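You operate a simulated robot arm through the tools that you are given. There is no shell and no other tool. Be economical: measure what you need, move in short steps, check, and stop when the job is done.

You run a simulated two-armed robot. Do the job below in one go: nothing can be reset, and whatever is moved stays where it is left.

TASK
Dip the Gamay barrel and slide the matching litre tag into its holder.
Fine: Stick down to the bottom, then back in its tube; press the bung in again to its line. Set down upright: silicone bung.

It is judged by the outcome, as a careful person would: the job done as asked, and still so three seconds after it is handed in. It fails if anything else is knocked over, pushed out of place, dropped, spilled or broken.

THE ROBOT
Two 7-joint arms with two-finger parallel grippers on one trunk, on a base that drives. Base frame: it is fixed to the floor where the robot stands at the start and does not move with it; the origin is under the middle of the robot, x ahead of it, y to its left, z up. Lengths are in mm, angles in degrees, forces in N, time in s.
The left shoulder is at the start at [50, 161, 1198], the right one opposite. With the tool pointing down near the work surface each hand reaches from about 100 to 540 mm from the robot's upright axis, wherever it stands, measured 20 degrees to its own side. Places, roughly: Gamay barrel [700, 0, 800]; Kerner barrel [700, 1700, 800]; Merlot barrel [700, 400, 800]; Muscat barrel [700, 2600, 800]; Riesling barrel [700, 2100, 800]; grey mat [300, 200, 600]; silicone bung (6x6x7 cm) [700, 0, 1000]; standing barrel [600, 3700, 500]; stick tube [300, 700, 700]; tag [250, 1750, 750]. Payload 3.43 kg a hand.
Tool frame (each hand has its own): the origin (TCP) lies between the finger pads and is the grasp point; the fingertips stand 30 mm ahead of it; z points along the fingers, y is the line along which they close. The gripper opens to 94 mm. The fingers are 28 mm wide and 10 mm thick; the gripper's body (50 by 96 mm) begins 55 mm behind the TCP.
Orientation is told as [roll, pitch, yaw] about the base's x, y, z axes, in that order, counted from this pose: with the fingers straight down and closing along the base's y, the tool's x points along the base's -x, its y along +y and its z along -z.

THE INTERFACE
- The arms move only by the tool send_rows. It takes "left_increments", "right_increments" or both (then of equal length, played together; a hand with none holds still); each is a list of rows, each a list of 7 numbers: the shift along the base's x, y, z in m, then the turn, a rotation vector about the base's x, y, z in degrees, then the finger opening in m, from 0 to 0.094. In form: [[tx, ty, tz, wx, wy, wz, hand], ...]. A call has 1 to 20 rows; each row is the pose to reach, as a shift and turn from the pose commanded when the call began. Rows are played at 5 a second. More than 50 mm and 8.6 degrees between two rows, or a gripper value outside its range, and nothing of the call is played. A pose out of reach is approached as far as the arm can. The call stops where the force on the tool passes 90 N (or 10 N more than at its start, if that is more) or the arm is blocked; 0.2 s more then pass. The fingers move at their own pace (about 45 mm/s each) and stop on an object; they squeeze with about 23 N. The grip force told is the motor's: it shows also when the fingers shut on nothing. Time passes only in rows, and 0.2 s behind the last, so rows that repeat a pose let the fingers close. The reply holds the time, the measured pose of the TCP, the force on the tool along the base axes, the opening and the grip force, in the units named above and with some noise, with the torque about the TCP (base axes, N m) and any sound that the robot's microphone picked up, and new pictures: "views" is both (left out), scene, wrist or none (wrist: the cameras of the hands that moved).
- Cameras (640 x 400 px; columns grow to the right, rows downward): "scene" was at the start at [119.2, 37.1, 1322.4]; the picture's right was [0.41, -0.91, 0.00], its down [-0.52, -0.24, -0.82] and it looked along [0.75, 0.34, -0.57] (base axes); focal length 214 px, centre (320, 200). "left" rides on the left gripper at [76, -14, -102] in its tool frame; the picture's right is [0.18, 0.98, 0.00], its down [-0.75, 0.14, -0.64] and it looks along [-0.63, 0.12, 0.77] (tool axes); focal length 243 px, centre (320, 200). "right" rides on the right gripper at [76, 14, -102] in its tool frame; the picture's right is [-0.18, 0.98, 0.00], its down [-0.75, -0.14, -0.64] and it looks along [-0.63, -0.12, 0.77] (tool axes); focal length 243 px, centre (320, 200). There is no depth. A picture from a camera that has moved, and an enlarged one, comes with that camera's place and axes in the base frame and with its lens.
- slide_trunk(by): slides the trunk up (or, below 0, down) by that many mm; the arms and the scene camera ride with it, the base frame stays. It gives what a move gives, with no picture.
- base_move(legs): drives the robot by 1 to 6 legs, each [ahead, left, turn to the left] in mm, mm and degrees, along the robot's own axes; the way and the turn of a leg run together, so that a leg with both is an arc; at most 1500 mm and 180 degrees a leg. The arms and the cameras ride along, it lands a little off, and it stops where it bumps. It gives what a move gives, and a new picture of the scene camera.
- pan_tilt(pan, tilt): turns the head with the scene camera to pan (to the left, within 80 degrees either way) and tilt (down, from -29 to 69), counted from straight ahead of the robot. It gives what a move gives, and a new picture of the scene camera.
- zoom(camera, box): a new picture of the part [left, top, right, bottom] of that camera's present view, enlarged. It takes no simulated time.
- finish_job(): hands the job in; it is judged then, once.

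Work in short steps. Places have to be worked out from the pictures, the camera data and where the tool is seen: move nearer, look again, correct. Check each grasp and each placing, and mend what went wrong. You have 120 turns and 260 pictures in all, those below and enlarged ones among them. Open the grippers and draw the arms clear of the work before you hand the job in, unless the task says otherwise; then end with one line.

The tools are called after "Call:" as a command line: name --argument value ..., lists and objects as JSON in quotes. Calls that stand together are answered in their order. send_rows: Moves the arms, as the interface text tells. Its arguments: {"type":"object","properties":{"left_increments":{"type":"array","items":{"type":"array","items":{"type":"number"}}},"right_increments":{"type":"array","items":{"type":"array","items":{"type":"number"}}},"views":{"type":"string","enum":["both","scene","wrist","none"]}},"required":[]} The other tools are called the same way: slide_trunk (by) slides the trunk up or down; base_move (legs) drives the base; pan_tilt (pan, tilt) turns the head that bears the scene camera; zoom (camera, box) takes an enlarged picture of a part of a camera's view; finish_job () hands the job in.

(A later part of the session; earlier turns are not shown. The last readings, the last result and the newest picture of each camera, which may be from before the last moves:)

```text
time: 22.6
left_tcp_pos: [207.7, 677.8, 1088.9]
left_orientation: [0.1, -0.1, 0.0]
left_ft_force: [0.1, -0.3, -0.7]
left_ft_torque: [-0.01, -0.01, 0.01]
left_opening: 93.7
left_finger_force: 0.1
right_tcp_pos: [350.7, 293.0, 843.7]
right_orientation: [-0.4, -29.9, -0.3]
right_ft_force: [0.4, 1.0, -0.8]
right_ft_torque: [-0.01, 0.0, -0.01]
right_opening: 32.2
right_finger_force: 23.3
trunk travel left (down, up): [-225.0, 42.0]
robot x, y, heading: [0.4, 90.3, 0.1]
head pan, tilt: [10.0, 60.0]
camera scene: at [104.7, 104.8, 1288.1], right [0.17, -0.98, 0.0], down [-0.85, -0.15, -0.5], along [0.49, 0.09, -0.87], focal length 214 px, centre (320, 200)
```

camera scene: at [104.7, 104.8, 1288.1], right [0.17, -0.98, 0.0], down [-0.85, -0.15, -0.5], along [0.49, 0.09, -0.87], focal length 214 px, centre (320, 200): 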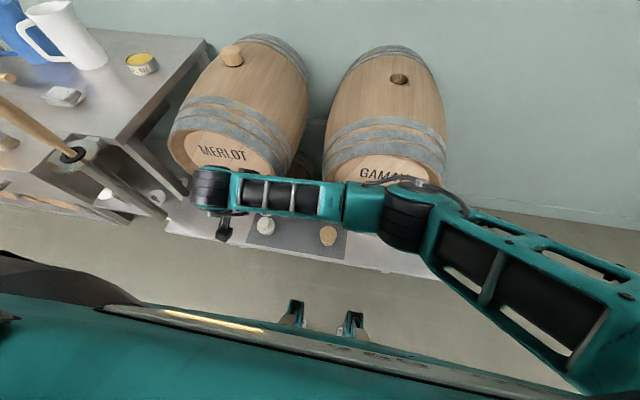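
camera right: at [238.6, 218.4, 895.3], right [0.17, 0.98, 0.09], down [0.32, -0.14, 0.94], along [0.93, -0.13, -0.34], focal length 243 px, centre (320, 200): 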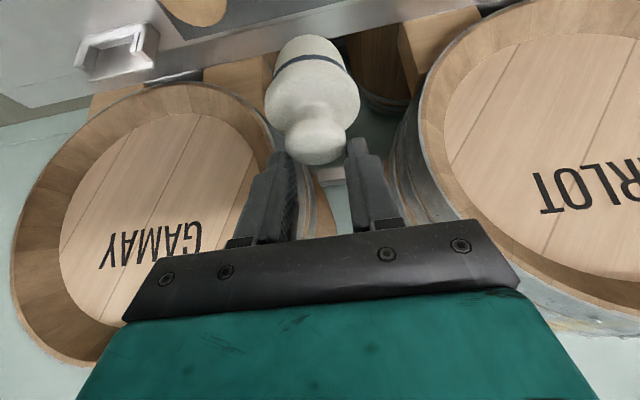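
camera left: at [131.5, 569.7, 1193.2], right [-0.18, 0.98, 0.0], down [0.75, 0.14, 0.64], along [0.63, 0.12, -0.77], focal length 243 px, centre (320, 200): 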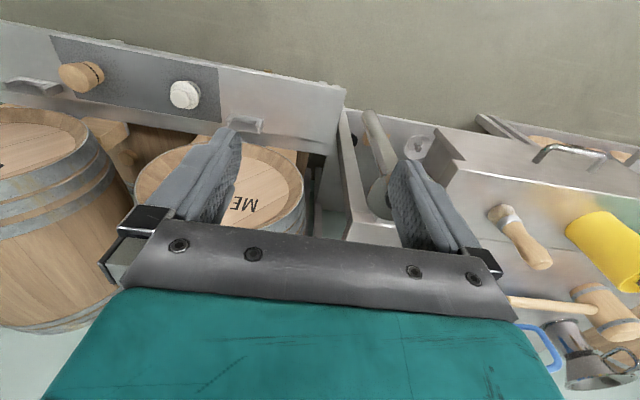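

White bung ≈[362, 345], wooden ≈[359, 126]; I aim for y=236. Small move first to check the commanded pose after the reach clip.

Call:
send_rows --right_increments '[[0, -0.03, 0, 0, 0, 0, 0.01], [0, -0.055, -0.02, 0, 0, 0, 0.01], [0, -0.055, -0.05, 0, 0, 0, 0.01]]' --views "both"

```text
time: 23.4
left_tcp_pos: [207.4, 677.3, 1089.3]
left_orientation: [0.1, -0.1, 0.0]
left_ft_force: [0.7, 0.6, -0.5]
left_ft_torque: [0.03, 0.01, -0.03]
left_opening: 93.8
left_finger_force: 0.0
right_tcp_pos: [352.2, 239.6, 790.4]
right_orientation: [-0.2, -30.0, -0.3]
right_ft_force: [-1.3, -0.1, -1.5]
right_ft_torque: [-0.01, -0.02, -0.02]
right_opening: 32.5
right_finger_force: 23.1
trunk travel left (down, up): [-225.0, 42.0]
robot x, y, heading: [2.9, 92.8, 0.0]
head pan, tilt: [10.0, 60.0]
camera scene: at [104.7, 104.2, 1288.2], right [0.17, -0.98, 0.0], down [-0.85, -0.15, -0.5], along [0.49, 0.09, -0.87], focal length 214 px, centre (320, 200)
camera right: at [235.5, 255.4, 840.5], right [0.17, 0.98, 0.09], down [0.33, -0.14, 0.93], along [0.93, -0.13, -0.35], focal length 243 px, centre (320, 200)
```

scene: 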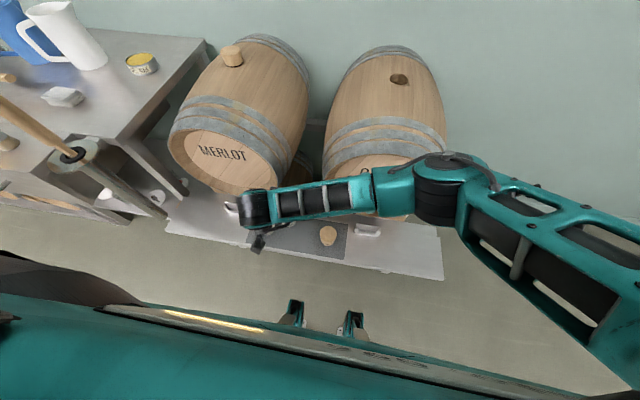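
right: 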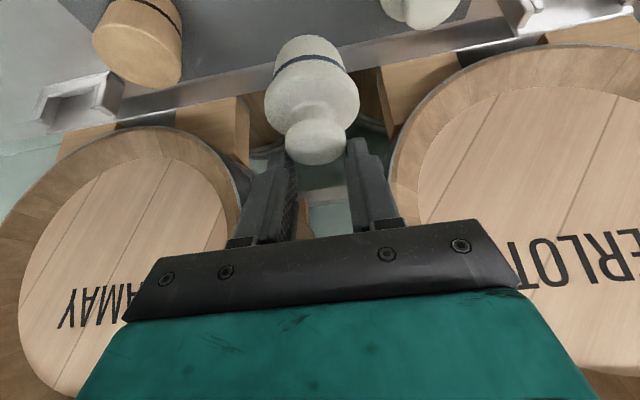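

Tracking is right. I lower to z≈700 and check.

Call:
send_rows --right_increments '[[0, -0.002, -0.04, 0, 0, 0, 0.01], [0, -0.002, -0.08, 0, 0, 0, 0.01], [0, -0.002, -0.09, 0, 0, 0, 0.01]]' --views "wrist"

```text
time: 24.2
left_tcp_pos: [206.5, 675.2, 1091.7]
left_orientation: [0.1, -0.4, -0.1]
left_ft_force: [-0.7, 0.0, 0.1]
left_ft_torque: [0.01, -0.01, -0.02]
left_opening: 94.1
left_finger_force: 0.0
right_tcp_pos: [354.5, 236.4, 705.9]
right_orientation: [-0.3, -30.5, -0.4]
right_ft_force: [-3.9, -9.3, 34.2]
right_ft_torque: [-0.42, 0.12, 0.02]
right_opening: 33.1
right_finger_force: 23.4
trunk travel left (down, up): [-225.0, 42.0]
robot x, y, heading: [1.1, 90.3, -0.2]
head pan, tilt: [10.0, 60.0]
camera right: at [236.6, 252.2, 754.3], right [0.17, 0.98, 0.09], down [0.32, -0.14, 0.94], along [0.93, -0.13, -0.34], focal length 243 px, centre (320, 200)
```

right: 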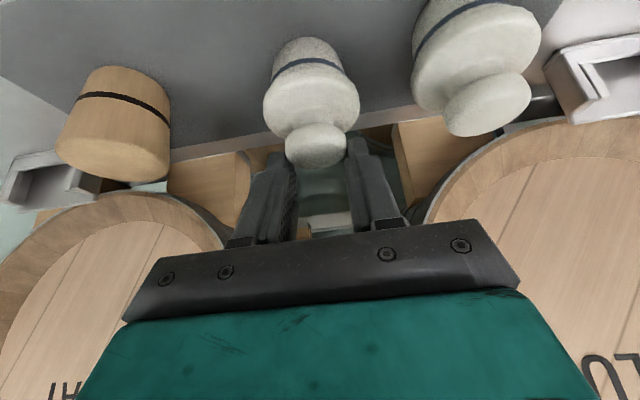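

Contact with the mat at z≈706 (34 N). I ease up 5 mm to unload, then open modestly.

Call:
send_rows --right_increments '[[0, 0, 0.004, 0, 0, 0, 0.01], [0, 0, 0.004, 0, 0, 0, 0.01], [0, 0, 0.004, 0, 0, 0, 0.05], [0, 0, 0.004, 0, 0, 0, 0.05]]' --views "wrist"

```text
time: 25.2
left_tcp_pos: [208.1, 676.7, 1089.3]
left_orientation: [0.0, -0.1, 0.0]
left_ft_force: [-0.5, -0.7, 0.2]
left_ft_torque: [-0.01, 0.04, 0.02]
left_opening: 94.0
left_finger_force: 0.1
right_tcp_pos: [351.1, 236.3, 705.4]
right_orientation: [-0.2, -29.9, -0.3]
right_ft_force: [-0.2, -0.3, 0.4]
right_ft_torque: [0.0, -0.01, -0.01]
right_opening: 49.9
right_finger_force: 0.0
trunk travel left (down, up): [-225.0, 42.0]
robot x, y, heading: [-0.3, 93.9, -0.3]
head pan, tilt: [10.0, 60.0]
camera right: at [235.0, 252.1, 756.1], right [0.17, 0.98, 0.09], down [0.33, -0.14, 0.93], along [0.93, -0.13, -0.35], focal length 243 px, centre (320, 200)
```

right: 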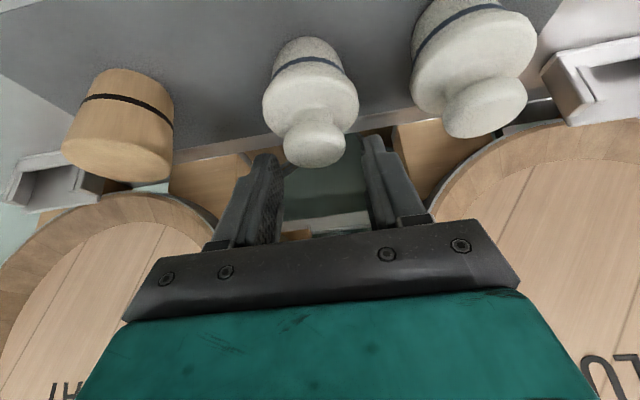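

The bung stands upright on the mat. I withdraw the right hand along its axis and move it aside to the right.

Call:
send_rows --right_increments '[[-0.015, 0, 0.026, 0, 0, 0, 0.05], [-0.03, 0, 0.06, 0, 0, 0, 0.05], [-0.03, 0, 0.1, 0, 0, 0, 0.05], [-0.03, -0.02, 0.14, 0, 0, 0, 0.05], [-0.03, -0.05, 0.175, 0, 0, 0, 0.05], [-0.03, -0.09, 0.2, 0, 0, 0, 0.05], [-0.03, -0.13, 0.22, 0, 0, 0, 0.05], [-0.03, -0.17, 0.24, 0, 0, 0, 0.05], [-0.03, -0.21, 0.26, 0, 0, 0, 0.05], [-0.03, -0.25, 0.27, 0, 0, 0, 0.05], [-0.03, -0.29, 0.27, 0, 0, 0, 0.05], [-0.03, -0.33, 0.27, 0, 0, 0, 0.05]]' --views "none"

Call:
pan_tilt --pan 10 --tilt 50

Call:
zoom --camera "scene" --box '[160, 240, 420, 380]'

Call:
zoom --camera "scene" --box '[340, 80, 440, 140]'

```text
time: 27.8
left_tcp_pos: [207.0, 675.8, 1090.0]
left_orientation: [0.1, -0.2, -0.1]
left_ft_force: [-0.6, -0.3, -0.1]
left_ft_torque: [0.0, 0.01, 0.03]
left_opening: 94.0
left_finger_force: 0.1
right_tcp_pos: [351.8, -86.2, 964.7]
right_orientation: [-0.3, -30.0, -0.4]
right_ft_force: [0.4, -1.5, 0.2]
right_ft_torque: [-0.02, -0.02, -0.02]
right_opening: 49.8
right_finger_force: 0.1
right hand out of reach, approached as far as the arm can: row 11, 12
trunk travel left (down, up): [-225.0, 42.0]
robot x, y, heading: [1.9, 94.0, -0.1]
head pan, tilt: [10.0, 60.0]
```

```text
time: 28.5
left_tcp_pos: [208.5, 677.0, 1090.1]
left_orientation: [0.0, -0.1, 0.0]
left_ft_force: [-1.2, -0.6, -0.1]
left_ft_torque: [-0.02, 0.0, -0.02]
left_opening: 94.3
left_finger_force: 0.1
right_tcp_pos: [352.1, -82.8, 966.3]
right_orientation: [-0.5, -29.8, -0.4]
right_ft_force: [0.0, -0.1, 0.6]
right_ft_torque: [-0.02, -0.01, -0.01]
right_opening: 49.8
right_finger_force: 0.0
trunk travel left (down, up): [-225.0, 42.0]
robot x, y, heading: [1.5, 91.4, 0.2]
head pan, tilt: [10.0, 50.0]
camera scene: at [114.8, 105.6, 1300.7], right [0.17, -0.98, 0.0], down [-0.75, -0.13, -0.64], along [0.63, 0.11, -0.77], focal length 214 px, centre (320, 200)
```

scene: 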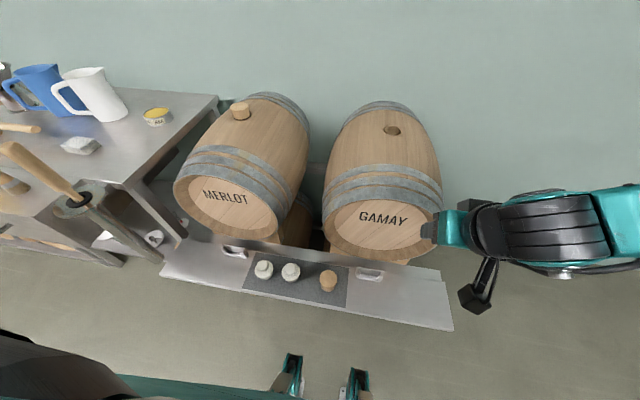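

```text
2.46 times, centred on (290, 310) of scene
camera zoom: at [114.8, 105.6, 1300.7], right [0.17, -0.98, 0.0], down [-0.75, -0.13, -0.64], along [0.63, 0.11, -0.77], focal length 528 px, centre (394, -71)
```

zoom: 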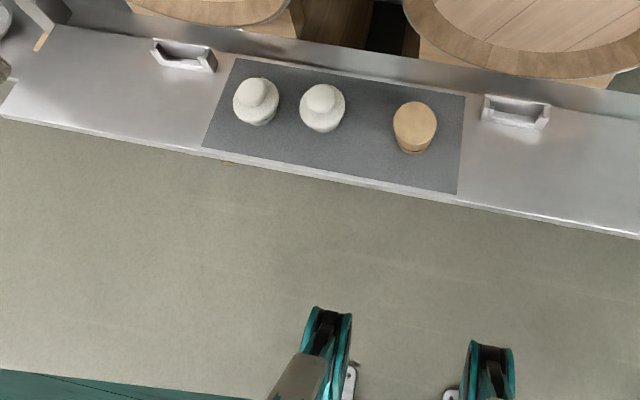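

```text
6.40 times, centred on (390, 110) of scene
camera zoom: at [114.8, 105.6, 1300.7], right [0.17, -0.98, 0.0], down [-0.75, -0.13, -0.64], along [0.63, 0.11, -0.77], focal length 1373 px, centre (-128, 776)
```

zoom: 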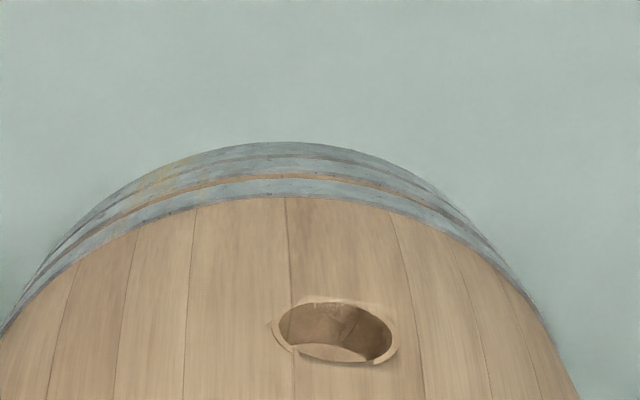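

The bung stands upright on the mat, and the hole is at about [675, -1, 962]. For both stick jobs the left arm suits a base shifted right, so I drive to y≈-100 and raise the trunk.

Call:
base_move --legs '[[0, -192, 0]]'

Call:
slide_trunk --by 40

Call:
send_rows --left_increments '[[0, 0, 0, 0, 0, 8.3, 0.094], [0, 0, 0, 0, 0, 16.6, 0.094], [0, 0, 0, 0, 0, 24.9, 0.094], [0, 0, 0, 0, 0, 33.2, 0.094], [0.01, 0.01, 0, 0, 0, 41.5, 0.094], [0.02, 0.02, 0, 0, 0, 49.8, 0.094], [0.03, 0.03, 0, 0, 0, 58, 0.094], [0.04, 0.04, 0, 0, 0, 66, 0.094]]' --views "none"

```text
time: 30.1
left_tcp_pos: [207.2, 482.9, 1090.0]
left_orientation: [0.0, -0.1, 0.1]
left_ft_force: [-0.3, -0.7, 0.0]
left_ft_torque: [0.07, -0.02, 0.0]
left_opening: 93.9
left_finger_force: 0.1
right_tcp_pos: [353.3, -278.1, 965.4]
right_orientation: [-0.2, -29.9, -0.4]
right_ft_force: [-0.5, -0.2, 0.0]
right_ft_torque: [0.0, 0.01, 0.03]
right_opening: 49.9
right_finger_force: 0.0
trunk travel left (down, up): [-225.0, 42.0]
robot x, y, heading: [2.5, -106.5, 0.0]
head pan, tilt: [10.0, 50.0]
camera scene: at [115.0, -88.9, 1300.8], right [0.17, -0.98, 0.0], down [-0.75, -0.13, -0.64], along [0.63, 0.11, -0.77], focal length 214 px, centre (320, 200)
```

scene: 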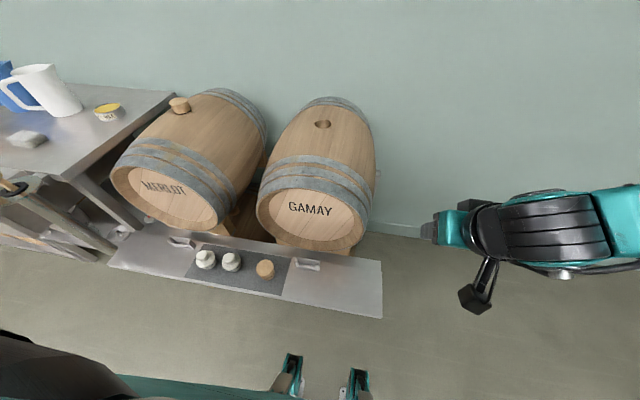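

```text
time: 30.9
left_tcp_pos: [206.5, 483.1, 1129.6]
left_orientation: [0.1, -0.1, 0.0]
left_ft_force: [-0.2, 0.5, -0.8]
left_ft_torque: [0.0, -0.01, 0.02]
left_opening: 93.9
left_finger_force: 0.0
right_tcp_pos: [352.1, -278.7, 1006.3]
right_orientation: [-0.5, -29.9, -0.4]
right_ft_force: [0.1, -0.5, 0.7]
right_ft_torque: [-0.04, 0.02, 0.0]
right_opening: 49.8
right_finger_force: 0.1
trunk travel left (down, up): [-265.0, 2.0]
robot x, y, heading: [-0.3, -106.2, 0.3]
head pan, tilt: [10.0, 50.0]
```

```text
time: 32.7
left_tcp_pos: [248.4, 525.4, 1130.4]
left_orientation: [0.0, 0.0, 66.2]
left_ft_force: [0.5, 0.0, -0.3]
left_ft_torque: [0.0, 0.01, 0.02]
left_opening: 94.1
left_finger_force: 0.1
right_tcp_pos: [352.4, -277.8, 1005.3]
right_orientation: [-0.3, -29.9, -0.4]
right_ft_force: [0.5, -0.2, 0.5]
right_ft_torque: [-0.01, 0.03, -0.02]
right_opening: 49.9
right_finger_force: 0.0
trunk travel left (down, up): [-265.0, 2.0]
robot x, y, heading: [-1.4, -104.5, 0.2]
head pan, tilt: [10.0, 50.0]
```

Now I tilt the left tool 70° so it points toward the handle, 20° below horizontal.

Call:
send_rows --left_increments '[[0, 0, 0, 7.1, -3.17, 0, 0.094], [0, 0, 0, 14.2, -6.33, 0, 0.094], [0, 0, 0, 21.3, -9.5, 0, 0.094], [0, 0, -0.01, 28.4, -12.67, 0, 0.094], [0, 0, -0.02, 35.5, -15.83, 0, 0.094], [0, 0.01, -0.03, 42.6, -19, 0, 0.094], [0.01, 0.02, -0.04, 49.7, -22.17, 0, 0.094], [0.02, 0.03, -0.05, 56.8, -25.33, 0, 0.094], [0.03, 0.05, -0.06, 63.9, -28.5, 0, 0.094], [0.03, 0.05, -0.06, 63.9, -28.5, 0, 0.094]]' --views "wrist"

Call:
pan_tilt --pan 62 --tilt 25

Call:
zoom --camera "scene" --box '[200, 140, 440, 290]'

```text
time: 34.9
left_tcp_pos: [278.2, 573.0, 1069.0]
left_orientation: [0.0, -70.3, 66.1]
left_ft_force: [-0.4, 0.5, -0.6]
left_ft_torque: [0.0, 0.02, 0.01]
left_opening: 93.9
left_finger_force: 0.0
right_tcp_pos: [352.2, -279.1, 1005.1]
right_orientation: [-0.4, -29.9, -0.3]
right_ft_force: [1.3, 0.1, 0.2]
right_ft_torque: [0.02, 0.03, 0.02]
right_opening: 50.0
right_finger_force: 0.1
trunk travel left (down, up): [-265.0, 2.0]
robot x, y, heading: [-0.7, -106.9, 0.2]
head pan, tilt: [10.0, 50.0]
camera left: at [241.8, 454.4, 1032.5], right [-0.92, 0.34, -0.17], down [-0.27, -0.26, 0.93], along [0.27, 0.9, 0.33], focal length 243 px, centre (320, 200)
```

left: 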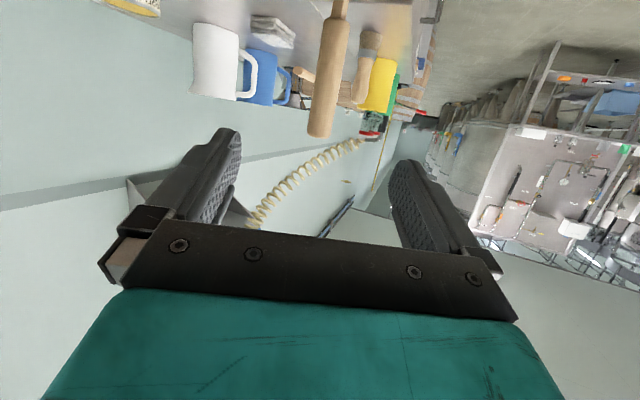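

```text
time: 36.1
left_tcp_pos: [277.7, 572.5, 1066.9]
left_orientation: [-0.2, -70.1, 66.2]
left_ft_force: [-0.1, -0.4, 0.8]
left_ft_torque: [0.03, 0.01, 0.02]
left_opening: 93.9
left_finger_force: 0.0
right_tcp_pos: [352.5, -277.3, 1007.3]
right_orientation: [-0.4, -30.0, -0.3]
right_ft_force: [-0.2, 1.1, 0.7]
right_ft_torque: [-0.01, -0.03, 0.02]
right_opening: 50.0
right_finger_force: 0.0
trunk travel left (down, up): [-265.0, 2.0]
robot x, y, heading: [2.4, -103.1, 0.2]
head pan, tilt: [62.0, 25.0]
camera scene: at [82.4, -20.3, 1378.2], right [0.88, -0.47, 0.0], down [-0.2, -0.37, -0.91], along [0.42, 0.8, -0.42], focal length 214 px, centre (320, 200)
```

scene: 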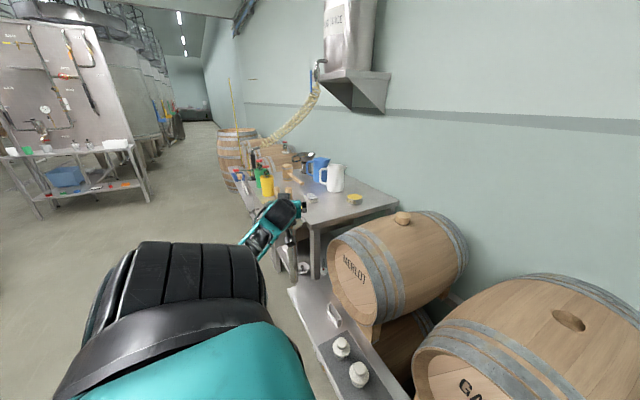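

```text
2.67 times, centred on (320, 215) of scene
camera zoom: at [82.4, -20.3, 1378.2], right [0.88, -0.47, 0.0], down [-0.2, -0.37, -0.91], along [0.42, 0.8, -0.42], focal length 572 px, centre (320, 160)
```

zoom: 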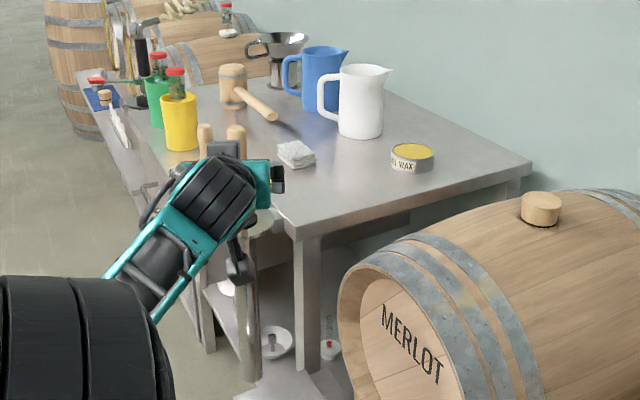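

The handle is at ≈[327, 700], z ≈950–1060. I approach to within ~70 mm at z≈1018 and check alignment.

Call:
send_rows --left_increments '[[0.0, 0.0, -0.025, 0, 0, 0, 0.094], [0, 0, -0.05, 0, 0, 0, 0.094], [0.011, 0.032, -0.05, 0, 0, 0, 0.094], [0.022, 0.064, -0.05, 0, 0, 0, 0.094], [0.022, 0.064, -0.05, 0, 0, 0, 0.094]]' --views "wrist"

Call:
zoom --camera "scene" --box '[240, 160, 360, 300]'

```text
time: 37.3
left_tcp_pos: [298.2, 637.9, 1017.3]
left_orientation: [-0.2, -70.2, 66.1]
left_ft_force: [0.3, 0.4, 0.1]
left_ft_torque: [0.01, -0.04, 0.01]
left_opening: 94.2
left_finger_force: 0.0
right_tcp_pos: [352.9, -278.4, 1006.9]
right_orientation: [-0.5, -29.9, -0.3]
right_ft_force: [0.3, 0.5, 0.7]
right_ft_torque: [-0.03, 0.0, 0.02]
right_opening: 50.1
right_finger_force: 0.1
trunk travel left (down, up): [-265.0, 2.0]
robot x, y, heading: [3.1, -98.8, 0.2]
head pan, tilt: [62.0, 25.0]
camera left: at [261.2, 519.8, 981.6], right [-0.92, 0.34, -0.17], down [-0.27, -0.26, 0.93], along [0.27, 0.9, 0.33], focal length 243 px, centre (320, 200)
```

left: 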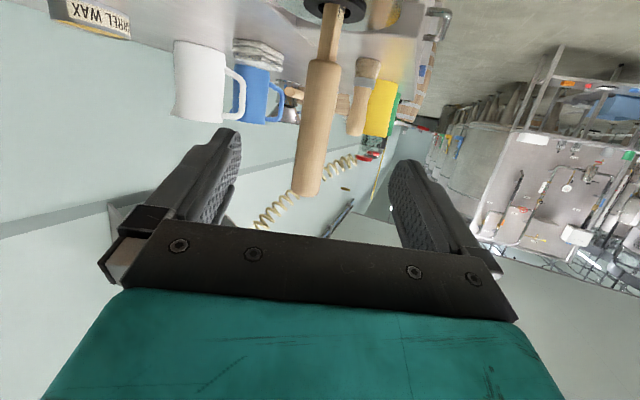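

```text
2.86 times, centred on (300, 230) of scene
camera zoom: at [82.2, -20.4, 1378.3], right [0.88, -0.47, 0.0], down [-0.2, -0.37, -0.91], along [0.42, 0.8, -0.42], focal length 613 px, centre (377, 114)
```

zoom: 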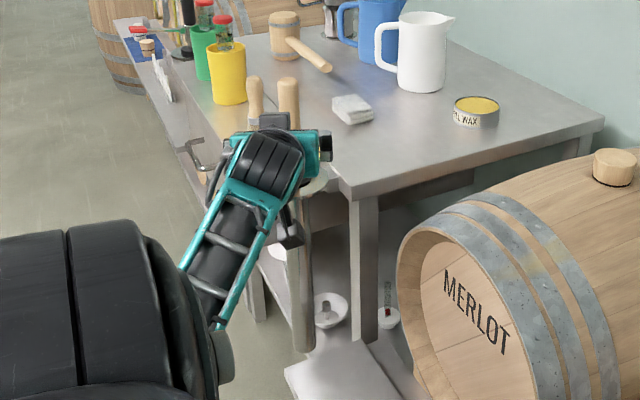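

Alignment is good; handle spans about 947–1050. I advance onto it and close.

Call:
send_rows --left_increments '[[0.015, 0.031, -0.004, 0, 0, 0, 0.094], [0.029, 0.062, -0.008, 0, 0, 0, 0.094], [0.029, 0.062, -0.008, 0, 0, 0, 0.06]]' --views "wrist"

```text
time: 38.1
left_tcp_pos: [328.3, 699.3, 1009.8]
left_orientation: [-0.1, -70.1, 66.1]
left_ft_force: [-1.1, -1.1, 0.4]
left_ft_torque: [0.0, 0.0, 0.02]
left_opening: 60.0
left_finger_force: 0.1
right_tcp_pos: [351.7, -278.6, 1006.8]
right_orientation: [-0.5, -30.0, -0.3]
right_ft_force: [-0.1, -0.3, 0.5]
right_ft_torque: [-0.02, -0.02, -0.02]
right_opening: 49.8
right_finger_force: 0.0
trunk travel left (down, up): [-265.0, 2.0]
robot x, y, heading: [0.9, -98.7, 0.3]
head pan, tilt: [62.0, 25.0]
camera left: at [290.6, 581.0, 973.6], right [-0.92, 0.34, -0.17], down [-0.27, -0.26, 0.93], along [0.27, 0.9, 0.33], focal length 243 px, centre (320, 200)
```

left: 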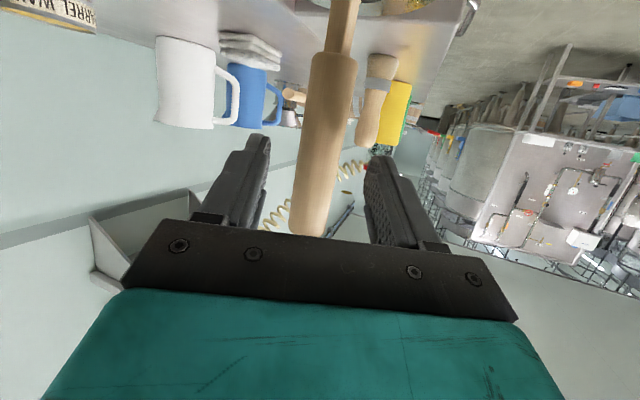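

Closing on the handle.

Call:
send_rows --left_increments '[[0, 0, 0, 0, 0, 0, 0.03], [0, 0, 0, 0, 0, 0, 0.01], [0, 0, 0, 0, 0, 0, 0.01], [0, 0, 0, 0, 0, 0, 0.01]]' --views "wrist"

```text
time: 39.1
left_tcp_pos: [327.1, 698.6, 1010.1]
left_orientation: [-0.1, -70.1, 66.1]
left_ft_force: [-1.5, -0.4, -0.1]
left_ft_torque: [-0.01, -0.03, 0.03]
left_opening: 10.1
left_finger_force: 0.1
right_tcp_pos: [351.9, -277.9, 1006.1]
right_orientation: [-0.4, -29.9, -0.3]
right_ft_force: [0.2, 0.7, 0.4]
right_ft_torque: [0.02, 0.01, 0.02]
right_opening: 50.0
right_finger_force: 0.0
trunk travel left (down, up): [-265.0, 2.0]
robot x, y, heading: [-1.3, -103.4, 0.1]
head pan, tilt: [62.0, 25.0]
camera left: at [290.5, 580.8, 973.6], right [-0.92, 0.34, -0.17], down [-0.27, -0.26, 0.93], along [0.27, 0.9, 0.33], focal length 243 px, centre (320, 200)
```

left: 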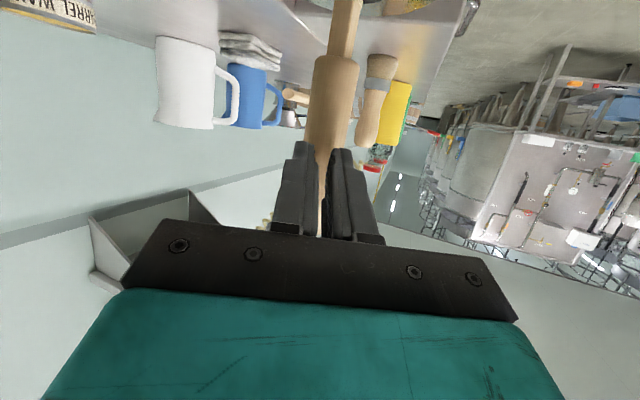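

The fingers closed short of the handle — it's ~40 mm deeper. I open and advance while watching.

Call:
send_rows --left_increments '[[0, 0, 0, 0, 0, 0, 0.07], [0, 0, 0, 0, 0, 0, 0.07], [0, 0, 0, 0, 0, 0, 0.07], [0.008, 0.018, 0, 0, 0, 0, 0.07], [0.016, 0.036, 0, 0, 0, 0, 0.07], [0.016, 0.036, 0, 0, 0, 0, 0.07]]' --views "wrist"

Call:
zoom --camera "scene" --box '[240, 160, 360, 300]'

```text
time: 40.5
left_tcp_pos: [344.6, 734.6, 1010.0]
left_orientation: [-0.2, -70.2, 66.1]
left_ft_force: [0.5, 0.4, -0.3]
left_ft_torque: [0.02, 0.03, 0.0]
left_opening: 70.2
left_finger_force: 0.1
right_tcp_pos: [351.9, -277.5, 1006.3]
right_orientation: [-0.4, -30.1, -0.2]
right_ft_force: [0.4, -0.3, -0.3]
right_ft_torque: [0.01, -0.01, -0.02]
right_opening: 50.0
right_finger_force: 0.0
trunk travel left (down, up): [-265.0, 2.0]
robot x, y, heading: [1.9, -101.7, 0.4]
head pan, tilt: [62.0, 25.0]
camera left: at [307.0, 616.7, 974.1], right [-0.92, 0.34, -0.17], down [-0.27, -0.26, 0.93], along [0.27, 0.9, 0.33], focal length 243 px, centre (320, 200)
```

left: 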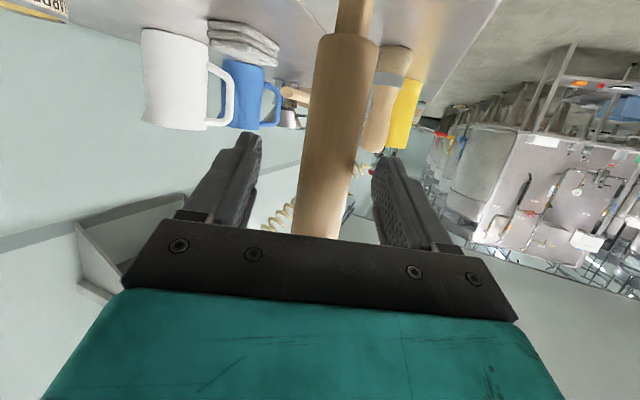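

```text
2.86 times, centred on (300, 230) of scene
camera zoom: at [82.2, -20.3, 1378.3], right [0.88, -0.47, 0.0], down [-0.2, -0.37, -0.91], along [0.42, 0.8, -0.42], focal length 613 px, centre (377, 114)
```

zoom: 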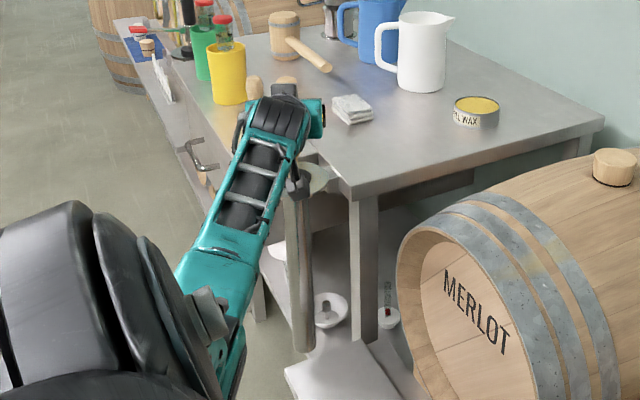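

Handle width now implies it is at TCP depth. Closing.

Call:
send_rows --left_increments '[[-0.003, 0.001, 0, 0, 0, 0, 0.04], [-0.003, 0.001, 0, 0, 0, 0, 0.015], [-0.003, 0.001, 0, 0, 0, 0, 0.01], [-0.003, 0.001, 0, 0, 0, 0, 0.01]]' --views "wrist"

```text
time: 41.5
left_tcp_pos: [340.8, 736.0, 1011.1]
left_orientation: [-0.2, -70.2, 66.1]
left_ft_force: [-0.1, 0.6, 1.3]
left_ft_torque: [-0.01, 0.0, -0.04]
left_opening: 31.8
left_finger_force: 22.7
right_tcp_pos: [353.4, -278.0, 1005.3]
right_orientation: [-0.4, -29.9, -0.3]
right_ft_force: [0.3, -0.3, -0.9]
right_ft_torque: [-0.02, 0.02, 0.01]
right_opening: 50.1
right_finger_force: 0.2
trunk travel left (down, up): [-265.0, 2.0]
robot x, y, heading: [0.1, -101.9, 0.1]
head pan, tilt: [62.0, 25.0]
camera left: at [304.2, 617.4, 974.9], right [-0.92, 0.34, -0.17], down [-0.27, -0.26, 0.93], along [0.27, 0.9, 0.33], focal length 243 px, centre (320, 200)
```

left: 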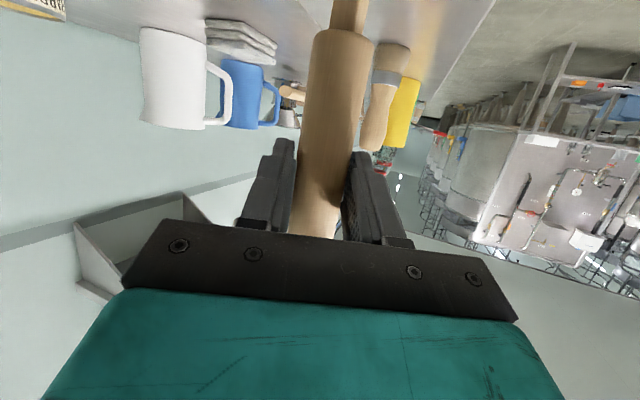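

Firm grip (31.8 mm); in-tube pose recorded as [341, 736, 1011]. I lift straight up.

Call:
send_rows --left_increments '[[0, 0, 0.01, 0, 0, 0, 0.01], [0, 0, 0.03, 0, 0, 0, 0.01], [0, 0, 0.06, 0, 0, 0, 0.01], [0, 0, 0.1, 0, 0, 0, 0.01], [0, 0, 0.14, 0, 0, 0, 0.01], [0, 0, 0.18, 0, 0, 0, 0.01], [0, 0, 0.22, 0, 0, 0, 0.01], [0, 0, 0.26, 0, 0, 0, 0.01]]' --views "both"

Call:
zoom --camera "scene" --box '[220, 60, 400, 280]'

```text
time: 43.3
left_tcp_pos: [344.0, 735.9, 1273.4]
left_orientation: [-0.1, -70.1, 66.1]
left_ft_force: [-0.1, 0.6, -1.7]
left_ft_torque: [0.0, 0.01, 0.0]
left_opening: 31.9
left_finger_force: 22.8
right_tcp_pos: [351.2, -277.2, 1007.0]
right_orientation: [-0.5, -29.9, -0.4]
right_ft_force: [-0.1, 0.1, -0.3]
right_ft_torque: [0.0, -0.01, 0.01]
right_opening: 50.0
right_finger_force: 0.1
trunk travel left (down, up): [-265.0, 2.0]
robot x, y, heading: [-0.0, -103.6, 0.2]
head pan, tilt: [62.0, 25.0]
camera scene: at [82.1, -20.5, 1378.2], right [0.88, -0.47, 0.0], down [-0.2, -0.37, -0.91], along [0.42, 0.8, -0.42], focal length 214 px, centre (320, 200)
camera left: at [306.7, 618.4, 1238.3], right [-0.92, 0.34, -0.17], down [-0.27, -0.26, 0.93], along [0.27, 0.9, 0.33], focal length 243 px, centre (320, 200)
```

scene: 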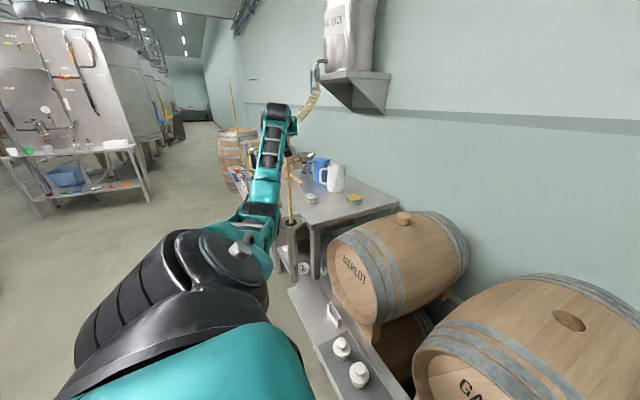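
left: 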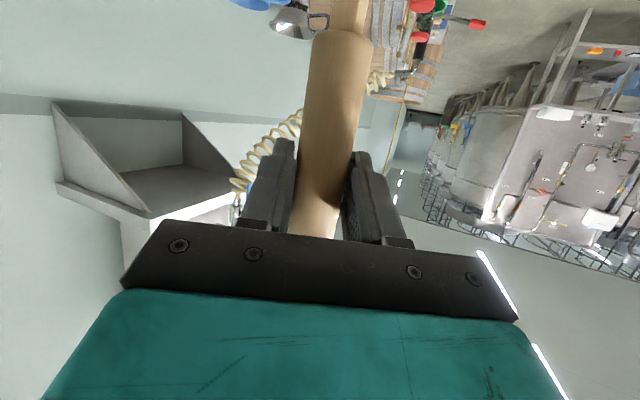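

```text
1.82 times, centred on (310, 170) of scene
camera zoom: at [82.1, -20.5, 1378.2], right [0.88, -0.47, 0.0], down [-0.2, -0.37, -0.91], along [0.42, 0.8, -0.42], focal length 390 px, centre (338, 254)
```

zoom: 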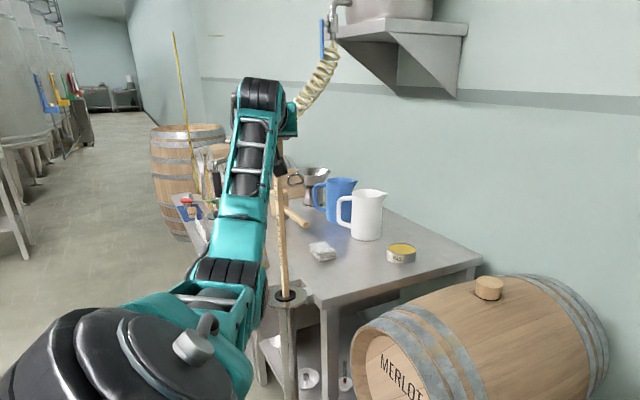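

Still in the tube; I keep lifting.

Call:
send_rows --left_increments '[[0, 0, 0.03, 0, 0, 0, 0.01], [0, 0, 0.06, 0, 0, 0, 0.01], [0, 0, 0.09, 0, 0, 0, 0.01], [0, 0, 0.12, 0, 0, 0, 0.01], [0, 0, 0.12, 0, 0, 0, 0.01]]' --views "none"

Call:
zoom --camera "scene" --box '[220, 60, 400, 280]'

```text
time: 44.5
left_tcp_pos: [341.0, 737.3, 1392.0]
left_orientation: [0.0, -70.0, 66.1]
left_ft_force: [0.5, 0.5, -1.2]
left_ft_torque: [0.0, 0.0, 0.0]
left_opening: 31.6
left_finger_force: 22.9
right_tcp_pos: [352.0, -278.8, 1006.0]
right_orientation: [-0.3, -29.9, -0.3]
right_ft_force: [-0.9, -1.0, 1.0]
right_ft_torque: [0.05, 0.02, 0.0]
right_opening: 50.0
right_finger_force: 0.0
trunk travel left (down, up): [-265.0, 2.0]
robot x, y, heading: [4.6, -100.4, 0.1]
head pan, tilt: [62.0, 25.0]
```

```text
1.82 times, centred on (310, 170) of scene
camera zoom: at [82.3, -19.8, 1378.2], right [0.88, -0.47, 0.0], down [-0.2, -0.37, -0.91], along [0.42, 0.8, -0.42], focal length 390 px, centre (338, 254)
```

zoom: 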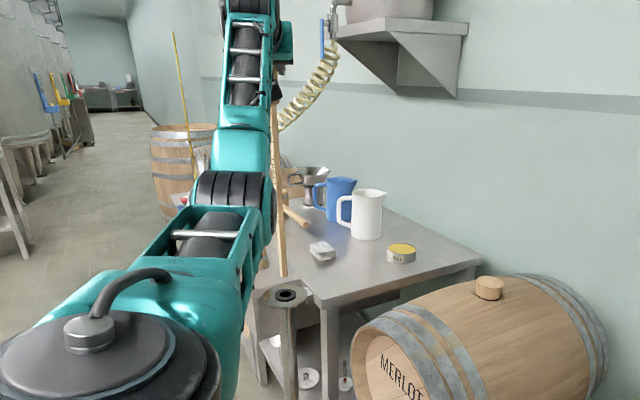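

The stick is out: its tip is ~434 mm below the TCP. I carry it on an arc toward the Gamay barrel with the tip kept above ~z 985, first leg to before Merlot.

Call:
send_rows --left_increments '[[0.017, -0.038, 0.005, 0, 0, -3, 0.01], [0.034, -0.077, 0.01, 0, 0, -6, 0.01], [0.051, -0.115, 0.016, 0, 0, -9, 0.01], [0.068, -0.153, 0.022, 0, 0, -12, 0.01], [0.085, -0.191, 0.028, 0, 0, -15, 0.01], [0.102, -0.23, 0.034, 0, 0, -18, 0.01], [0.119, -0.268, 0.04, 0, 0, -21, 0.01], [0.119, -0.268, 0.04, 0, 0, -21, 0.01]]' --views "scene"

Call:
pan_tilt --pan 30 --tilt 25

```text
time: 46.3
left_tcp_pos: [459.5, 467.9, 1432.1]
left_orientation: [-0.3, -70.1, 45.2]
left_ft_force: [0.5, -0.1, -0.3]
left_ft_torque: [-0.04, 0.0, -0.01]
left_opening: 31.6
left_finger_force: 23.5
right_tcp_pos: [352.9, -278.7, 1006.2]
right_orientation: [-0.4, -29.9, -0.4]
right_ft_force: [-0.1, -0.2, 1.0]
right_ft_torque: [-0.02, 0.02, -0.02]
right_opening: 50.1
right_finger_force: 0.1
trunk travel left (down, up): [-265.0, 2.0]
robot x, y, heading: [-0.0, -101.6, 0.3]
head pan, tilt: [62.0, 25.0]
camera scene: at [82.1, -19.6, 1378.2], right [0.88, -0.47, 0.0], down [-0.2, -0.37, -0.91], along [0.42, 0.8, -0.42], focal length 214 px, centre (320, 200)
```

scene: 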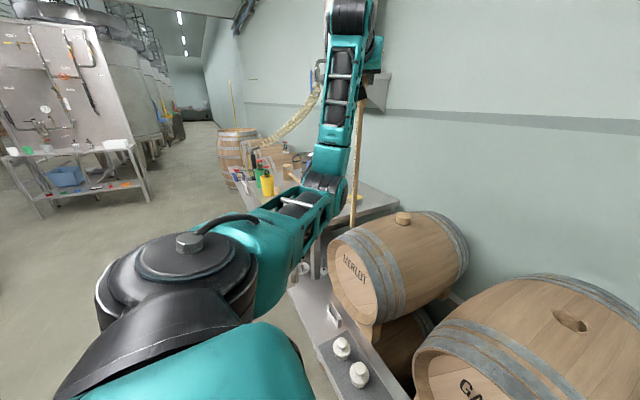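

```text
time: 47.3
left_tcp_pos: [459.2, 467.3, 1431.9]
left_orientation: [-0.3, -70.1, 45.1]
left_ft_force: [0.1, 0.6, -1.0]
left_ft_torque: [0.0, 0.0, 0.01]
left_opening: 31.7
left_finger_force: 23.4
right_tcp_pos: [352.2, -278.3, 1006.1]
right_orientation: [-0.4, -29.9, -0.3]
right_ft_force: [0.5, 0.2, -0.1]
right_ft_torque: [0.02, 0.01, 0.0]
right_opening: 49.9
right_finger_force: 0.0
trunk travel left (down, up): [-265.0, 2.0]
robot x, y, heading: [1.1, -101.8, 0.2]
head pan, tilt: [30.0, 25.0]
camera scene: at [118.9, -55.3, 1378.2], right [0.5, -0.86, 0.0], down [-0.37, -0.21, -0.91], along [0.78, 0.45, -0.42], focal length 214 px, centre (320, 200)
```

scene: 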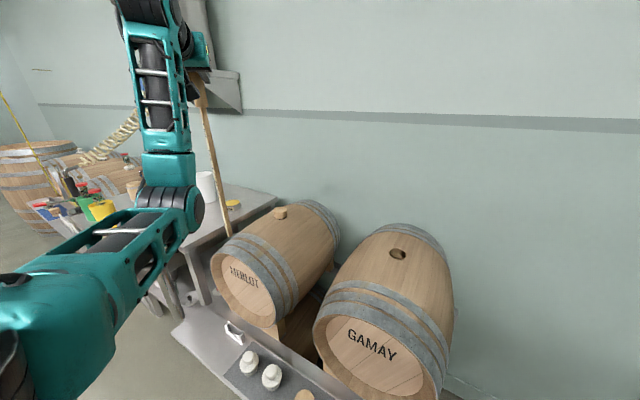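

The tip projects exactly where predicted. I continue the arc to the approach point at about [630, 59].

Call:
send_rows --left_increments '[[0.023, -0.03, 0, 0, 0, -3.75, 0.01], [0.046, -0.06, 0, 0, 0, -7.5, 0.01], [0.069, -0.09, 0, 0, 0, -11.25, 0.01], [0.092, -0.12, 0, 0, 0, -15, 0.01], [0.1065, -0.155, 0, 0, 0, -18.75, 0.01], [0.121, -0.19, 0, 0, 0, -22.5, 0.01], [0.1355, -0.225, 0, 0, 0, -26.25, 0.01], [0.15, -0.26, 0, 0, 0, -30, 0.01], [0.155, -0.2975, 0, 0, 0, -33.75, 0.01], [0.16, -0.335, 0, 0, 0, -37.5, 0.01], [0.165, -0.3725, 0, 0, 0, -41.25, 0.01], [0.17, -0.41, 0, 0, 0, -45, 0.01]]' --views "none"

Call:
pan_tilt --pan 10 --tilt 30

Call:
zoom --camera "scene" --box '[240, 100, 400, 240]'

```text
time: 49.9
left_tcp_pos: [630.5, 55.6, 1432.4]
left_orientation: [-0.1, -70.1, 0.0]
left_ft_force: [-0.6, -0.1, -2.0]
left_ft_torque: [-0.03, 0.0, 0.01]
left_opening: 31.2
left_finger_force: 23.2
right_tcp_pos: [353.0, -277.7, 1006.8]
right_orientation: [-0.4, -29.9, -0.4]
right_ft_force: [0.3, -0.7, 0.8]
right_ft_torque: [0.02, -0.01, 0.02]
right_opening: 50.1
right_finger_force: 0.0
trunk travel left (down, up): [-265.0, 2.0]
robot x, y, heading: [2.2, -102.9, 0.3]
head pan, tilt: [30.0, 25.0]
```

```text
time: 50.7
left_tcp_pos: [632.3, 58.4, 1430.2]
left_orientation: [-0.2, -70.1, 0.1]
left_ft_force: [0.2, -0.4, -0.9]
left_ft_torque: [0.0, -0.01, -0.02]
left_opening: 31.1
left_finger_force: 23.3
right_tcp_pos: [352.7, -278.3, 1004.8]
right_orientation: [-0.4, -29.9, -0.3]
right_ft_force: [-0.5, 0.0, -0.2]
right_ft_torque: [0.05, -0.03, 0.03]
right_opening: 50.1
right_finger_force: 0.1
trunk travel left (down, up): [-265.0, 2.0]
robot x, y, heading: [-0.3, -101.6, 0.1]
head pan, tilt: [10.0, 30.0]
camera scene: at [128.3, -85.7, 1370.3], right [0.18, -0.98, 0.0], down [-0.49, -0.09, -0.87], along [0.85, 0.15, -0.5], focal length 214 px, centre (320, 200)
```

scene: 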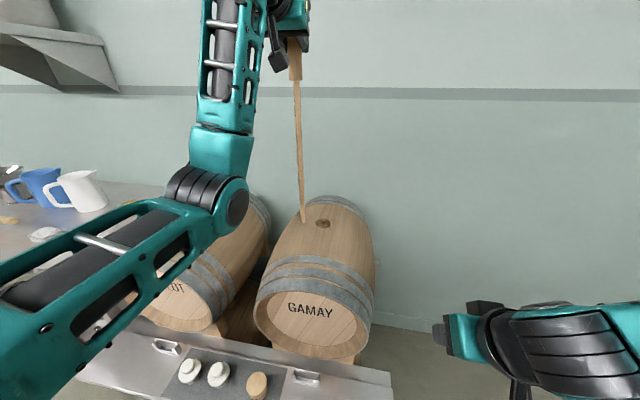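

```text
2.86 times, centred on (320, 170) of scene
camera zoom: at [128.3, -85.7, 1370.3], right [0.18, -0.98, 0.0], down [-0.49, -0.09, -0.87], along [0.85, 0.15, -0.5], focal length 613 px, centre (320, 286)
```

zoom: 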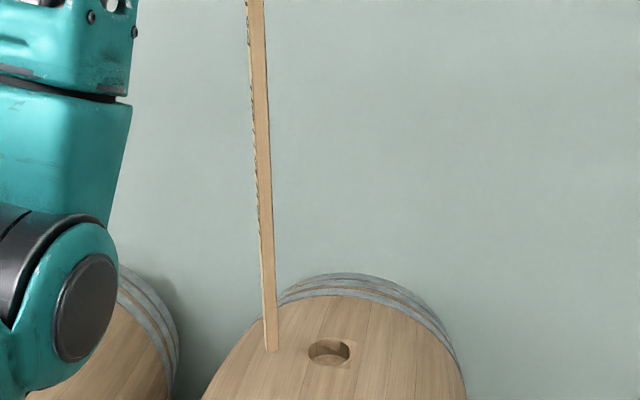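

Hole ≈[677, -1, 963]. I move the tip over it and verify before lowering.

Call:
send_rows --left_increments '[[0.022, -0.028, 0, 0, 0, -3, 0.01], [0.044, -0.056, 0, 0, 0, -6, 0.01], [0.044, -0.056, 0, 0, 0, -6, 0.01]]' --views "none"

Call:
zoom --camera "scene" --box '[270, 160, 370, 240]'

```text
time: 51.5
left_tcp_pos: [676.5, 3.7, 1431.5]
left_orientation: [-0.2, -70.2, -5.9]
left_ft_force: [0.4, 0.8, -0.4]
left_ft_torque: [0.02, 0.03, -0.01]
left_opening: 31.1
left_finger_force: 23.4
right_tcp_pos: [352.8, -278.3, 1005.9]
right_orientation: [-0.5, -29.9, -0.4]
right_ft_force: [-0.6, -1.1, 0.1]
right_ft_torque: [-0.03, 0.01, 0.01]
right_opening: 50.2
right_finger_force: 0.0
trunk travel left (down, up): [-265.0, 2.0]
robot x, y, heading: [-0.7, -100.2, 0.0]
head pan, tilt: [10.0, 30.0]
```

```text
5.00 times, centred on (320, 200) of scene
camera zoom: at [128.2, -85.6, 1370.3], right [0.18, -0.98, 0.0], down [-0.49, -0.09, -0.87], along [0.85, 0.15, -0.5], focal length 1072 px, centre (320, 200)
```

zoom: 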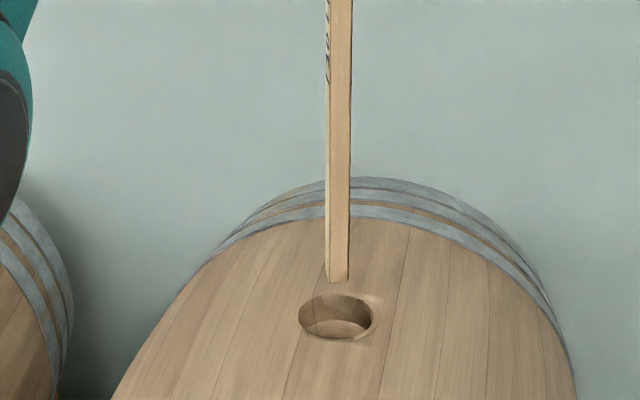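

Tip lines up with the hole. Lowering 60 mm and checking it enters.

Call:
send_rows --left_increments '[[0, 0, -0.02, 0, 0, 0, 0.01], [0, 0, -0.04, 0, 0, 0, 0.01], [0, 0, -0.06, 0, 0, 0, 0.01]]' --views "none"

Call:
zoom --camera "scene" --box '[270, 160, 370, 240]'

```text
time: 52.3
left_tcp_pos: [675.0, 3.6, 1370.9]
left_orientation: [-0.1, -70.1, -5.8]
left_ft_force: [0.3, -0.4, -1.2]
left_ft_torque: [0.0, 0.02, 0.0]
left_opening: 30.9
left_finger_force: 22.6
right_tcp_pos: [353.4, -277.6, 1005.7]
right_orientation: [-0.4, -29.9, -0.3]
right_ft_force: [0.8, 0.6, 0.2]
right_ft_torque: [0.02, 0.0, 0.0]
right_opening: 50.0
right_finger_force: 0.1
trunk travel left (down, up): [-265.0, 2.0]
robot x, y, heading: [-0.2, -104.1, 0.3]
head pan, tilt: [10.0, 30.0]
```

```text
5.00 times, centred on (320, 200) of scene
camera zoom: at [128.6, -85.7, 1370.2], right [0.17, -0.98, 0.0], down [-0.49, -0.09, -0.87], along [0.85, 0.15, -0.5], focal length 1072 px, centre (320, 200)
```

zoom: 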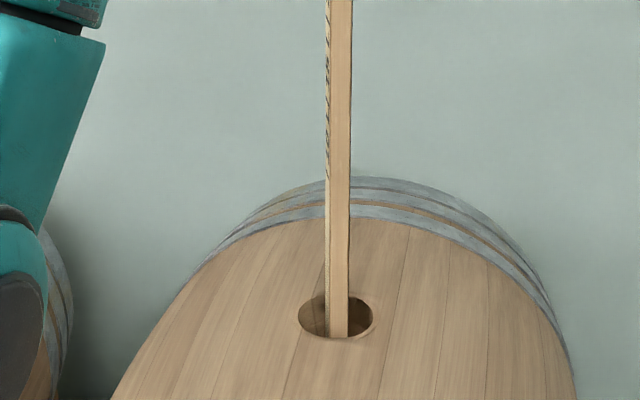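

It's in the hole. I lower 200 mm.

Call:
send_rows --left_increments '[[0, 0, -0.035, 0, 0, 0, 0.01], [0, 0, -0.07, 0, 0, 0, 0.01], [0, 0, -0.105, 0, 0, 0, 0.01], [0, 0, -0.14, 0, 0, 0, 0.01], [0, 0, -0.17, 0, 0, 0, 0.01], [0, 0, -0.2, 0, 0, 0, 0.01]]' --views "scene"

Call:
zoom --camera "scene" --box '[270, 120, 390, 240]'

```text
time: 53.7
left_tcp_pos: [675.6, 2.9, 1172.7]
left_orientation: [-0.1, -70.0, -6.0]
left_ft_force: [-2.0, 1.1, -1.0]
left_ft_torque: [0.01, 0.27, 0.0]
left_opening: 30.5
left_finger_force: 22.3
right_tcp_pos: [352.9, -277.7, 1005.6]
right_orientation: [-0.4, -29.9, -0.3]
right_ft_force: [-0.9, -0.4, -0.2]
right_ft_torque: [0.01, 0.01, -0.03]
right_opening: 50.0
right_finger_force: 0.1
trunk travel left (down, up): [-265.0, 2.0]
robot x, y, heading: [0.8, -102.8, 0.1]
head pan, tilt: [10.0, 30.0]
camera scene: at [128.3, -85.6, 1370.3], right [0.17, -0.98, 0.0], down [-0.49, -0.09, -0.87], along [0.85, 0.15, -0.5], focal length 214 px, centre (320, 200)
```

scene: 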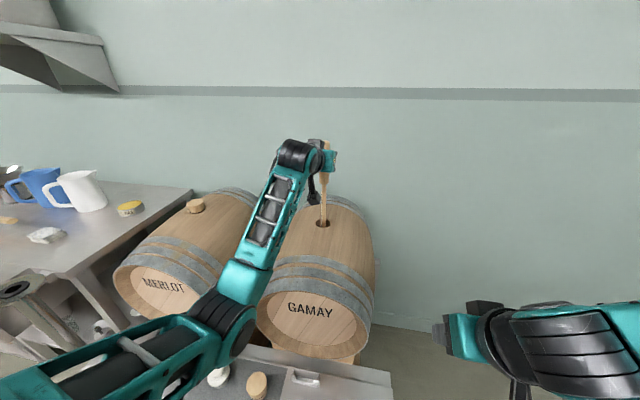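

```text
3.33 times, centred on (330, 180) of scene
camera zoom: at [128.3, -85.6, 1370.3], right [0.17, -0.98, 0.0], down [-0.49, -0.09, -0.87], along [0.85, 0.15, -0.5], focal length 715 px, centre (287, 267)
```

zoom: 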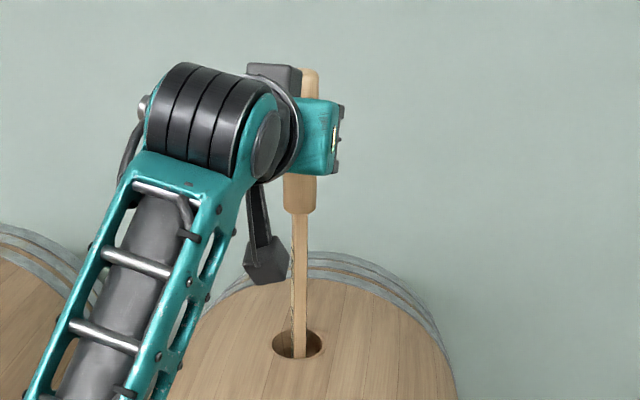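

A slight sideways force shows the stick rubbing the far rim, so I shift 7 mm back toward me and lower slowly.

Call:
send_rows --left_increments '[[-0.004, 0, 0, 0, 0, 0, 0.01], [-0.007, 0, 0, 0, 0, 0, 0.01], [-0.007, 0, -0.02, 0, 0, 0, 0.01], [-0.007, 0, -0.04, 0, 0, 0, 0.01]]' --views "none"

Call:
zoom --camera "scene" --box '[270, 120, 390, 240]'

```text
time: 54.7
left_tcp_pos: [669.2, 0.7, 1130.1]
left_orientation: [-0.2, -70.1, -5.7]
left_ft_force: [0.4, 0.6, -0.2]
left_ft_torque: [0.02, 0.06, -0.01]
left_opening: 30.8
left_finger_force: 23.2
right_tcp_pos: [353.0, -278.0, 1005.9]
right_orientation: [-0.5, -29.9, -0.3]
right_ft_force: [-0.4, -0.8, -0.3]
right_ft_torque: [-0.02, 0.01, 0.01]
right_opening: 50.0
right_finger_force: 0.0
trunk travel left (down, up): [-265.0, 2.0]
robot x, y, heading: [0.0, -103.1, 0.1]
head pan, tilt: [10.0, 30.0]
```

```text
3.33 times, centred on (330, 180) of scene
camera zoom: at [128.4, -85.8, 1370.3], right [0.17, -0.98, 0.0], down [-0.49, -0.09, -0.87], along [0.85, 0.15, -0.5], focal length 715 px, centre (287, 267)
```

zoom: 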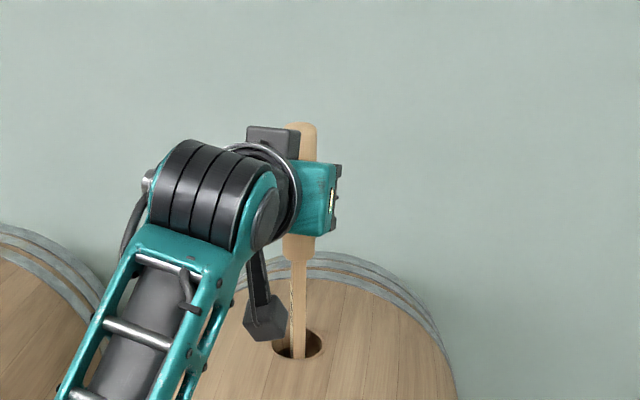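

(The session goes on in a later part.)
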